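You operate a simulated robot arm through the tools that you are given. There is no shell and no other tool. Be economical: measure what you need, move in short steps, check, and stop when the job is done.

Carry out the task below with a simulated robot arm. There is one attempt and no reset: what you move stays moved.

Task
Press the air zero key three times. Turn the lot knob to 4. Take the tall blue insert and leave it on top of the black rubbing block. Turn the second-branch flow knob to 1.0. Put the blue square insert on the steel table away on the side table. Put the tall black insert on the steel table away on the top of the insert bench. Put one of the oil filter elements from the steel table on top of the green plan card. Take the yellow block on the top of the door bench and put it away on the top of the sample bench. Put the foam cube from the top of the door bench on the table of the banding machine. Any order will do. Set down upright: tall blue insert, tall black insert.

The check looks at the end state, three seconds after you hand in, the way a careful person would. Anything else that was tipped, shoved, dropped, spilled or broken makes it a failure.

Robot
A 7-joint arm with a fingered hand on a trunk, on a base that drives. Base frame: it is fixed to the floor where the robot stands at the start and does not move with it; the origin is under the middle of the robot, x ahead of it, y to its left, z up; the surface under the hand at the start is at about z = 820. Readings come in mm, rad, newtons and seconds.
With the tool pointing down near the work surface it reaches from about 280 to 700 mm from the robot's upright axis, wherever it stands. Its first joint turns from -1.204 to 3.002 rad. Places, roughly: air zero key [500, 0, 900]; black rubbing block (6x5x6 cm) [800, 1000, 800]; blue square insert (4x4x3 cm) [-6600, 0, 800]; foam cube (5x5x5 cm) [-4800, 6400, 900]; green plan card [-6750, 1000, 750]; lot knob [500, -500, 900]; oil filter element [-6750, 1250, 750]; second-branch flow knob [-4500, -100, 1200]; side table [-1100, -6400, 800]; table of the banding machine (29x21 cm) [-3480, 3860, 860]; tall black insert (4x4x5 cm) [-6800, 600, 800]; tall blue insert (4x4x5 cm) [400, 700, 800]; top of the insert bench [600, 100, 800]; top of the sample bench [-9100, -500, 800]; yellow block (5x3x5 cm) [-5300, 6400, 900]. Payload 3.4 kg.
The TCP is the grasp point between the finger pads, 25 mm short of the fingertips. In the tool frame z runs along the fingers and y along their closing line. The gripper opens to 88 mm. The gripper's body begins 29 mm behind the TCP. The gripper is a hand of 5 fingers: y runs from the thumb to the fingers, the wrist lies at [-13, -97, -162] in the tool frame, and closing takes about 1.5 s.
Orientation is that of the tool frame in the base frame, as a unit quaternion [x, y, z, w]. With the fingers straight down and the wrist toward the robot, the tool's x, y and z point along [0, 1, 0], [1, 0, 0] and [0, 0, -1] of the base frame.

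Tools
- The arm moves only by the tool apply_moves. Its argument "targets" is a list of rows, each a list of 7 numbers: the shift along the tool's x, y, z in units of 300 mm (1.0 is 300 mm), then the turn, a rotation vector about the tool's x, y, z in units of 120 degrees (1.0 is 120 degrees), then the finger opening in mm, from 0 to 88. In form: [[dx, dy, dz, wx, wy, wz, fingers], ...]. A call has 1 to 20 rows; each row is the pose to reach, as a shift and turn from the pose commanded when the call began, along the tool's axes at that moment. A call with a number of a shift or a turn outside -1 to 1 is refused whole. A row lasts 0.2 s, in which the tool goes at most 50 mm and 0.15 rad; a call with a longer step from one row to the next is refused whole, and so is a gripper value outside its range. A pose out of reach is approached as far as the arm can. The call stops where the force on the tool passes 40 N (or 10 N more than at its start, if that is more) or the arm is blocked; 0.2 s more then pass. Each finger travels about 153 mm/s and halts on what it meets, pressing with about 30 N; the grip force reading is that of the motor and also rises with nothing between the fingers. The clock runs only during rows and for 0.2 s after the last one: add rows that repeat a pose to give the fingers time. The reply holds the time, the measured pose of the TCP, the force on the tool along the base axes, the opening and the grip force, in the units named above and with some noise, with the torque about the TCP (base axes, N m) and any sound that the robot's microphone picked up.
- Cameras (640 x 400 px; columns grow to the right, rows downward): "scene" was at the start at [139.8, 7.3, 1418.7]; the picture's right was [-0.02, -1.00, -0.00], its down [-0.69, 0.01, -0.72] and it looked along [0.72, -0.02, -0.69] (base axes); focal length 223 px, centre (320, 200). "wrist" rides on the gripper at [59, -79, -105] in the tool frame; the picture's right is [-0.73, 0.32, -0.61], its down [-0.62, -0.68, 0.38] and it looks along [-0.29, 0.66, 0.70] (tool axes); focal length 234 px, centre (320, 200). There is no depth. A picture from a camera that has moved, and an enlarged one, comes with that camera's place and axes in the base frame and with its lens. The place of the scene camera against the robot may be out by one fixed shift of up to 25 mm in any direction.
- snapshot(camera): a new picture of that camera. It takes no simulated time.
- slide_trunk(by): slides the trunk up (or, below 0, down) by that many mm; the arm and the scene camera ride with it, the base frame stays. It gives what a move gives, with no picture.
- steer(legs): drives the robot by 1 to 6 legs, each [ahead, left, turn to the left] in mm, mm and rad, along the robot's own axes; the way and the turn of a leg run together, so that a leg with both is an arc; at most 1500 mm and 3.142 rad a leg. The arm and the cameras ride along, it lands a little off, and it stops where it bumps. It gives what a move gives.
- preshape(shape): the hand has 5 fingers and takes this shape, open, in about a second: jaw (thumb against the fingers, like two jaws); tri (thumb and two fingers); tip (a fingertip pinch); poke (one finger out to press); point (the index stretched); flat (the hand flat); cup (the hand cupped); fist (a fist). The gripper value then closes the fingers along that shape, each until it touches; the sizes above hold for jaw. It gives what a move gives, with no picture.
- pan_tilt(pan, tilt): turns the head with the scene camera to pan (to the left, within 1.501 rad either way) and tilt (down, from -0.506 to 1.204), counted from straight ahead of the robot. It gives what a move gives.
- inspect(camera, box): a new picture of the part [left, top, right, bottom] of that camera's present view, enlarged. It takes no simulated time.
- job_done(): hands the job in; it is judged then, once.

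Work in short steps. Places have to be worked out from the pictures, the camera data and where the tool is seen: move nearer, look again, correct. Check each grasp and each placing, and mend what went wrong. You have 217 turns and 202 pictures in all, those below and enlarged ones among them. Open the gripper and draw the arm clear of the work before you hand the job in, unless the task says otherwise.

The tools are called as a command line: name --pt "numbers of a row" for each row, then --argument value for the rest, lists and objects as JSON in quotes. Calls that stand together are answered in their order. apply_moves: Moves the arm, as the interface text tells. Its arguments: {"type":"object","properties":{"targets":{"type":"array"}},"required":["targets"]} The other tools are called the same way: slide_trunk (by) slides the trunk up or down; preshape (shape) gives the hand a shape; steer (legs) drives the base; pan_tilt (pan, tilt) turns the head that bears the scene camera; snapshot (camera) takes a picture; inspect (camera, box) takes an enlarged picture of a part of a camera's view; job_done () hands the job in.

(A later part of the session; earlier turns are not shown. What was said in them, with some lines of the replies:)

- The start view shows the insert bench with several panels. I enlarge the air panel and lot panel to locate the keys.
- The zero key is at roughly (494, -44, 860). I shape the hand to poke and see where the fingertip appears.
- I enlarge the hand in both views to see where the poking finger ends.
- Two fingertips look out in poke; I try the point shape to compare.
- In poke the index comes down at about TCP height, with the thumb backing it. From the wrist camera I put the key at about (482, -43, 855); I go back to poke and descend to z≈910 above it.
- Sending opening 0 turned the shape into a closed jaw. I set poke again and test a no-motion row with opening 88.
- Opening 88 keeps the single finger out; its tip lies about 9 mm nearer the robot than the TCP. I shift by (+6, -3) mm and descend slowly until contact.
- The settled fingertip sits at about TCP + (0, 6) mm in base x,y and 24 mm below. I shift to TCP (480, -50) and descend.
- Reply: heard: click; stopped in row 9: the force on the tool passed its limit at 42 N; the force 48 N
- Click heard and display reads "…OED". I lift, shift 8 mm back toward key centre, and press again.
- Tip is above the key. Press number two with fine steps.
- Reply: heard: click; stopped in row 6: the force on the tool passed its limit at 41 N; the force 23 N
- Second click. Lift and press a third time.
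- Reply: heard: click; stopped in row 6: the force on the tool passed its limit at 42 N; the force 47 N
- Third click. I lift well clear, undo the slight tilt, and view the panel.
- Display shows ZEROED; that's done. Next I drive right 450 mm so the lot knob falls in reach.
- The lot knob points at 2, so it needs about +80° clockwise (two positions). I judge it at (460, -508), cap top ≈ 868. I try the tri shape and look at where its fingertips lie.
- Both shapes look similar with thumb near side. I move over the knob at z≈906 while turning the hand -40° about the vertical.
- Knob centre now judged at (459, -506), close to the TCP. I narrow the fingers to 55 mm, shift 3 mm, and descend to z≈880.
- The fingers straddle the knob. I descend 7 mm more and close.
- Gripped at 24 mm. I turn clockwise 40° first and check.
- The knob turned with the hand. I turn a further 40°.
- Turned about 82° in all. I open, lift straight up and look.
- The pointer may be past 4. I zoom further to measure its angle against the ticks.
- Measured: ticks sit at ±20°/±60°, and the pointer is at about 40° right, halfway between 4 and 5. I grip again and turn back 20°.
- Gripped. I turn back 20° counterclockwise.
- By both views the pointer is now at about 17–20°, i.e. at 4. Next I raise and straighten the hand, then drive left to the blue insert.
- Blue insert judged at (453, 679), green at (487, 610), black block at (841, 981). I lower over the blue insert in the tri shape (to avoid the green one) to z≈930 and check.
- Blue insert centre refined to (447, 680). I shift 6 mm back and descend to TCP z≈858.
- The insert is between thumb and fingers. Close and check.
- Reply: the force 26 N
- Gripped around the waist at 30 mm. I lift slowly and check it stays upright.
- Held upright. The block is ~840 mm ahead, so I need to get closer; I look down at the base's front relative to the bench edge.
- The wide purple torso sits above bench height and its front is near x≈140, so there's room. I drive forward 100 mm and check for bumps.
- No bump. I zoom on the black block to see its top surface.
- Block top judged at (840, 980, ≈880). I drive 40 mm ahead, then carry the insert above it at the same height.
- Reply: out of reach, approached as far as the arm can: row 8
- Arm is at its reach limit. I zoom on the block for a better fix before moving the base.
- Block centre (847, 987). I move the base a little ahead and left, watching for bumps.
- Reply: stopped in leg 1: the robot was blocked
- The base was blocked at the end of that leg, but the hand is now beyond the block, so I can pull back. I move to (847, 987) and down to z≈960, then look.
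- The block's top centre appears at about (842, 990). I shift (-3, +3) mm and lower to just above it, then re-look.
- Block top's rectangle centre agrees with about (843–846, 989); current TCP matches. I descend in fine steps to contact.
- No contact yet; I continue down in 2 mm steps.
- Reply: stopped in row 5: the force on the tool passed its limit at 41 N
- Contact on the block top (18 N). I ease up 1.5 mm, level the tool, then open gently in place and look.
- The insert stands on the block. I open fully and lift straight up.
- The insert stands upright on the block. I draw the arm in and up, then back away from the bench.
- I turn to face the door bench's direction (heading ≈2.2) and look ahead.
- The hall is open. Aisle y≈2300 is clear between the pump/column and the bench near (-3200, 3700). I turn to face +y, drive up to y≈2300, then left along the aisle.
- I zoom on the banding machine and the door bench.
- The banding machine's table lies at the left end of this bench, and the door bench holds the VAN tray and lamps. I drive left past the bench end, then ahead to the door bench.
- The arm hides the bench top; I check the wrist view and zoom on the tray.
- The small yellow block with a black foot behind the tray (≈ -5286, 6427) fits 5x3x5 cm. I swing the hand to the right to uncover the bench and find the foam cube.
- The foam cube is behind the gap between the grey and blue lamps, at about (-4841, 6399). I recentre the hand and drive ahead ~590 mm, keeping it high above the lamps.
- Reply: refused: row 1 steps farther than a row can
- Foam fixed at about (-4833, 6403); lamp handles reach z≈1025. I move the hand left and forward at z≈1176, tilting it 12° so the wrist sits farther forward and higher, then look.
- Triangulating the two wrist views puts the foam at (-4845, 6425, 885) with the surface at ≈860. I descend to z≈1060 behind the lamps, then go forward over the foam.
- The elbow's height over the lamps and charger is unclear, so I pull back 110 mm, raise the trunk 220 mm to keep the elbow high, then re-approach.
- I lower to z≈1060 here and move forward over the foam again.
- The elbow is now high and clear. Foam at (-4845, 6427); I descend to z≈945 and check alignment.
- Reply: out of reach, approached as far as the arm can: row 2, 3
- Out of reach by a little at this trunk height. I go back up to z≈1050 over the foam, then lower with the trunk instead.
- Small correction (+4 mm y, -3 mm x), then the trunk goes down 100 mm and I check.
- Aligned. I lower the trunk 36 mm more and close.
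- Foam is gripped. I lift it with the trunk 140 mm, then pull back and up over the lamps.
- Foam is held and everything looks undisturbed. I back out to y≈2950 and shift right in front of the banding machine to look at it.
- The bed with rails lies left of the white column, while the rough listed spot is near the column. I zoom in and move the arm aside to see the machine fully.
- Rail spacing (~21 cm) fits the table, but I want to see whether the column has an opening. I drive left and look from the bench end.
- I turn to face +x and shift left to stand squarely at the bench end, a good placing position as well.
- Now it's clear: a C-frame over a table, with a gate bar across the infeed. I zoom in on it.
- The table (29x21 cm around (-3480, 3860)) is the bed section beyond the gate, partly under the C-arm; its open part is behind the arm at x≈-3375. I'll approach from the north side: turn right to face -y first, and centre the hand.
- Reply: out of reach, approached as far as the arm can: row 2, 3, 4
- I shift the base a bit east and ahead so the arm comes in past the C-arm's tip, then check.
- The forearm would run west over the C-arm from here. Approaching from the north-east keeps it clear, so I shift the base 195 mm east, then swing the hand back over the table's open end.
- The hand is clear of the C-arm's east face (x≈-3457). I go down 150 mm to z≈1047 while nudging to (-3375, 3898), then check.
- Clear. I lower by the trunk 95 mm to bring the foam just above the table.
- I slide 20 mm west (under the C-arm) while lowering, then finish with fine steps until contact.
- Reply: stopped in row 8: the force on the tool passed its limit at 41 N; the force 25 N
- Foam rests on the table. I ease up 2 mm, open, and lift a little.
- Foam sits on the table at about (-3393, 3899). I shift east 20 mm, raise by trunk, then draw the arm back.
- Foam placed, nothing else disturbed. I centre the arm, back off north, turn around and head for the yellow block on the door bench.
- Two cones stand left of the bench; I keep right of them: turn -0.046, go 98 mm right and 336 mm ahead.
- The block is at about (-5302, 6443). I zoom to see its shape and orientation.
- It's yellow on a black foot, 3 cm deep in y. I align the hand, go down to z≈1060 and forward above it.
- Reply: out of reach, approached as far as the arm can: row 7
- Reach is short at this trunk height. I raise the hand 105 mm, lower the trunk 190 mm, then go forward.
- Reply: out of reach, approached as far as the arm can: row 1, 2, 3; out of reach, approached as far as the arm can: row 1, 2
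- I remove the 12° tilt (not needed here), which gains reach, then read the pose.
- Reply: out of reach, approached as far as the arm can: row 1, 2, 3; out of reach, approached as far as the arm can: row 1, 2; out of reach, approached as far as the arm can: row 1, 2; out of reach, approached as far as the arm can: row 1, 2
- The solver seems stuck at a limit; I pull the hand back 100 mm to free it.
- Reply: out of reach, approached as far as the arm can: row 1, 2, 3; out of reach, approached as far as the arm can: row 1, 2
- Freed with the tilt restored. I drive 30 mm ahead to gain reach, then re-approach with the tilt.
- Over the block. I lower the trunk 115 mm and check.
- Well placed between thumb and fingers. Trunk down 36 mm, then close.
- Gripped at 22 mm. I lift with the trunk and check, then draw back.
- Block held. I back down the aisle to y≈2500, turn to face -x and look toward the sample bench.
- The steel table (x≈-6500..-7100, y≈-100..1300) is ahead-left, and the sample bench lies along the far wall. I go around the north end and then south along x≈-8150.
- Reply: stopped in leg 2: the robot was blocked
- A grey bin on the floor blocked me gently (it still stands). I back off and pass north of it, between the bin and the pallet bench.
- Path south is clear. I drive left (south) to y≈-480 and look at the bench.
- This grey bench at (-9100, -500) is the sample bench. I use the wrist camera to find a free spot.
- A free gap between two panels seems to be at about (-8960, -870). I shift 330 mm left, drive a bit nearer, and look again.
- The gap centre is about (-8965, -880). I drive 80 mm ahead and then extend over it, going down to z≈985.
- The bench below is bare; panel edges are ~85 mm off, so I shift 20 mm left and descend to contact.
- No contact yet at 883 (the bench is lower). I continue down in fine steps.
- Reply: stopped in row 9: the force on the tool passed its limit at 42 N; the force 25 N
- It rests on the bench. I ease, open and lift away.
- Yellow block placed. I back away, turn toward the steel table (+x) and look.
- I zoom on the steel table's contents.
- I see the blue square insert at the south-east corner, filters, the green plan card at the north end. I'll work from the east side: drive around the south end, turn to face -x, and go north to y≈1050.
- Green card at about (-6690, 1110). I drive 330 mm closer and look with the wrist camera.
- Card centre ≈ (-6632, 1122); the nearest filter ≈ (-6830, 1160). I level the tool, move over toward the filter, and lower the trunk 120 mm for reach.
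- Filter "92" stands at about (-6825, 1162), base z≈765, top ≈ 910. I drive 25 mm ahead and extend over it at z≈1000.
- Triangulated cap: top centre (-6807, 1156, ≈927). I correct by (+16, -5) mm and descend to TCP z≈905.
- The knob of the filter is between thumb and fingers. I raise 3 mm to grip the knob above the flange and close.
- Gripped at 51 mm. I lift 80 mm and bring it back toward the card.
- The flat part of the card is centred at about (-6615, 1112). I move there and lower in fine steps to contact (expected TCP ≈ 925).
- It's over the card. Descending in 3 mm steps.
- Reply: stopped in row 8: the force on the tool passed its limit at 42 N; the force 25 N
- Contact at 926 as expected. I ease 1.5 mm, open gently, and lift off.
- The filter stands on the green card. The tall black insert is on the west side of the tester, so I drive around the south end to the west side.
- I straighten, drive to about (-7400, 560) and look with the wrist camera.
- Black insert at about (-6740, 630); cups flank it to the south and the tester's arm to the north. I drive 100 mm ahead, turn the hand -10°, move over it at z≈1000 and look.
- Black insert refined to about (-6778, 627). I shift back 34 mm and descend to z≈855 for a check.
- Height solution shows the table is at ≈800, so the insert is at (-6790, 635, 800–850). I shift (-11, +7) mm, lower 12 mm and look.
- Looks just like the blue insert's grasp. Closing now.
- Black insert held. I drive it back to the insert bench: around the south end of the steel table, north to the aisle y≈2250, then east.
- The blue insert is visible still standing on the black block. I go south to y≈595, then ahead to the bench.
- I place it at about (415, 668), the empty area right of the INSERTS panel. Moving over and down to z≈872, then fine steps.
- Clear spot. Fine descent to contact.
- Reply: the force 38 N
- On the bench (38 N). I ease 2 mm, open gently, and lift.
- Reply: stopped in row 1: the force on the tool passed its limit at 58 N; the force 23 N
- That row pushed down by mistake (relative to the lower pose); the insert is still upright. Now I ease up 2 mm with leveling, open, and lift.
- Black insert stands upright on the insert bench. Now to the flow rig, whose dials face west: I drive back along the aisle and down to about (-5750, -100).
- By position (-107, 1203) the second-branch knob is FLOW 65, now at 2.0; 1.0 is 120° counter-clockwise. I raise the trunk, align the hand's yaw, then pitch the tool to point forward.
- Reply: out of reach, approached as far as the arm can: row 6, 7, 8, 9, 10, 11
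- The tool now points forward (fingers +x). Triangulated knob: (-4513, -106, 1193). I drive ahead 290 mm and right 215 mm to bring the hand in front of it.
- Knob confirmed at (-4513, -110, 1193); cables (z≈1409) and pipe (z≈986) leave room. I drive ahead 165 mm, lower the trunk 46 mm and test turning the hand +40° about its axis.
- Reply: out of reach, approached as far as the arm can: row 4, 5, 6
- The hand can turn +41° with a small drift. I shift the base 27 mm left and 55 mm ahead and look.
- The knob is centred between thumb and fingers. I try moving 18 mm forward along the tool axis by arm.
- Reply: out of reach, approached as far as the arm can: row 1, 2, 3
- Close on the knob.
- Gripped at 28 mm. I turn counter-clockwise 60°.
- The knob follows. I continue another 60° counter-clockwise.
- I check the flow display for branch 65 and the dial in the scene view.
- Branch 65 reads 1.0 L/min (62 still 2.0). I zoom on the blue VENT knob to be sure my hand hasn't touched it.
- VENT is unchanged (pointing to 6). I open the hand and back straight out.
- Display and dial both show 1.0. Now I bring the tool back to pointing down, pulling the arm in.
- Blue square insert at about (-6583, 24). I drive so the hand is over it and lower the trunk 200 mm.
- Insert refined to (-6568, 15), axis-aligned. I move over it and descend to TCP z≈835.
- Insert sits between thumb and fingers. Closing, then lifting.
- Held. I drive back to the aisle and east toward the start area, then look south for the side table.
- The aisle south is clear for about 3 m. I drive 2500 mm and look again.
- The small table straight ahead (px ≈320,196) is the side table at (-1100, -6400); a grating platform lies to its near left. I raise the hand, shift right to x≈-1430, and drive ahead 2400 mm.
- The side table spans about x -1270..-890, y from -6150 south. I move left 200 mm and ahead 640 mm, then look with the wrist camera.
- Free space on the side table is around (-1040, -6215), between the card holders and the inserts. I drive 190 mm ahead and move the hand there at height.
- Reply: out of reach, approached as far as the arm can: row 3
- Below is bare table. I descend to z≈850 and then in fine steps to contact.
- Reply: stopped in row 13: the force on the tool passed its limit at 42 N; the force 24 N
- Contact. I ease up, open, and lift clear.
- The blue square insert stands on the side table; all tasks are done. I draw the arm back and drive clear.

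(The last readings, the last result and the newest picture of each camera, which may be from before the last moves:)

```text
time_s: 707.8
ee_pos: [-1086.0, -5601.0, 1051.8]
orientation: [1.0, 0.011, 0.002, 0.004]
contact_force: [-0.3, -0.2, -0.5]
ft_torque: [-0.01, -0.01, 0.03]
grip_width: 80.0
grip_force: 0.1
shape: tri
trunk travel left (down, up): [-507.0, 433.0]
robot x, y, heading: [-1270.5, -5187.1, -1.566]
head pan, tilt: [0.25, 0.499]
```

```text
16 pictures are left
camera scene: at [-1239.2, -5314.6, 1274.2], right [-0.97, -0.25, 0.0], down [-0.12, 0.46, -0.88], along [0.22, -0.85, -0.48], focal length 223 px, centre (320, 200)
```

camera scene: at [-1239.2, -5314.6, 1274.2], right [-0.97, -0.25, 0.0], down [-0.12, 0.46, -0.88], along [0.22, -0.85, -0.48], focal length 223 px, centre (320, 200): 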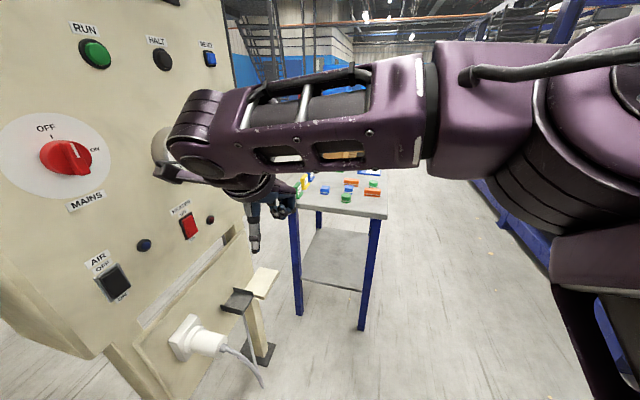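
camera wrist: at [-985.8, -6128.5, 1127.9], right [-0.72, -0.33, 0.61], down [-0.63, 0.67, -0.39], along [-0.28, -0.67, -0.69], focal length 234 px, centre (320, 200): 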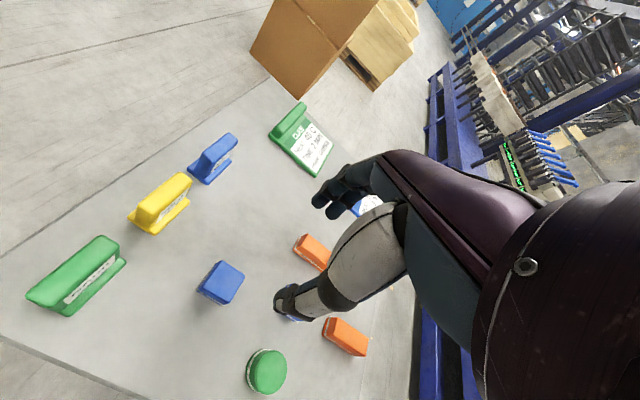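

The arm is clear with no contact, and everything is in place, so I hand in.

job_done

```text
The job is handed in.
```

I carried out all nine parts of the task and handed the job in. I have not seen the judge's result.

- **Air zero key:** pressed three times, with three clicks heard; the display reads ZEROED.
- **Lot knob:** turned to 4. I first overshot to halfway between 4 and 5, then turned it back. By picture measurement the pointer now sits within about 3° of the 4 mark.
- **Tall blue insert:** standing upright on the black rubbing block. It sits about 12 mm off centre, and I last saw it standing some minutes later.
- **Second-branch flow knob:** I took this to be FLOW 65, which matches the listed position. The dial is at 1.0 and the display reads 1.0 L/min; FLOW 62 still reads 2.0.
- **Blue square insert:** on the side table, between the card holders and the other inserts.
- **Tall black insert:** upright on the insert bench, to the right of the INSERTS panel.
- **Oil filter element:** number 92, standing on the green plan card.
- **Yellow block:** on the sample bench, in the gap between two panels.
- **Foam cube:** on the bed of the banding machine, just behind the arm. I took the table to be the part of the bed past the red gate, because that matches the listed position.

The base was stopped by contact twice: once against the insert bench, and once against a grey bin on the floor near the steel table. The bin was still upright afterwards. I saw nothing else tipped or moved.
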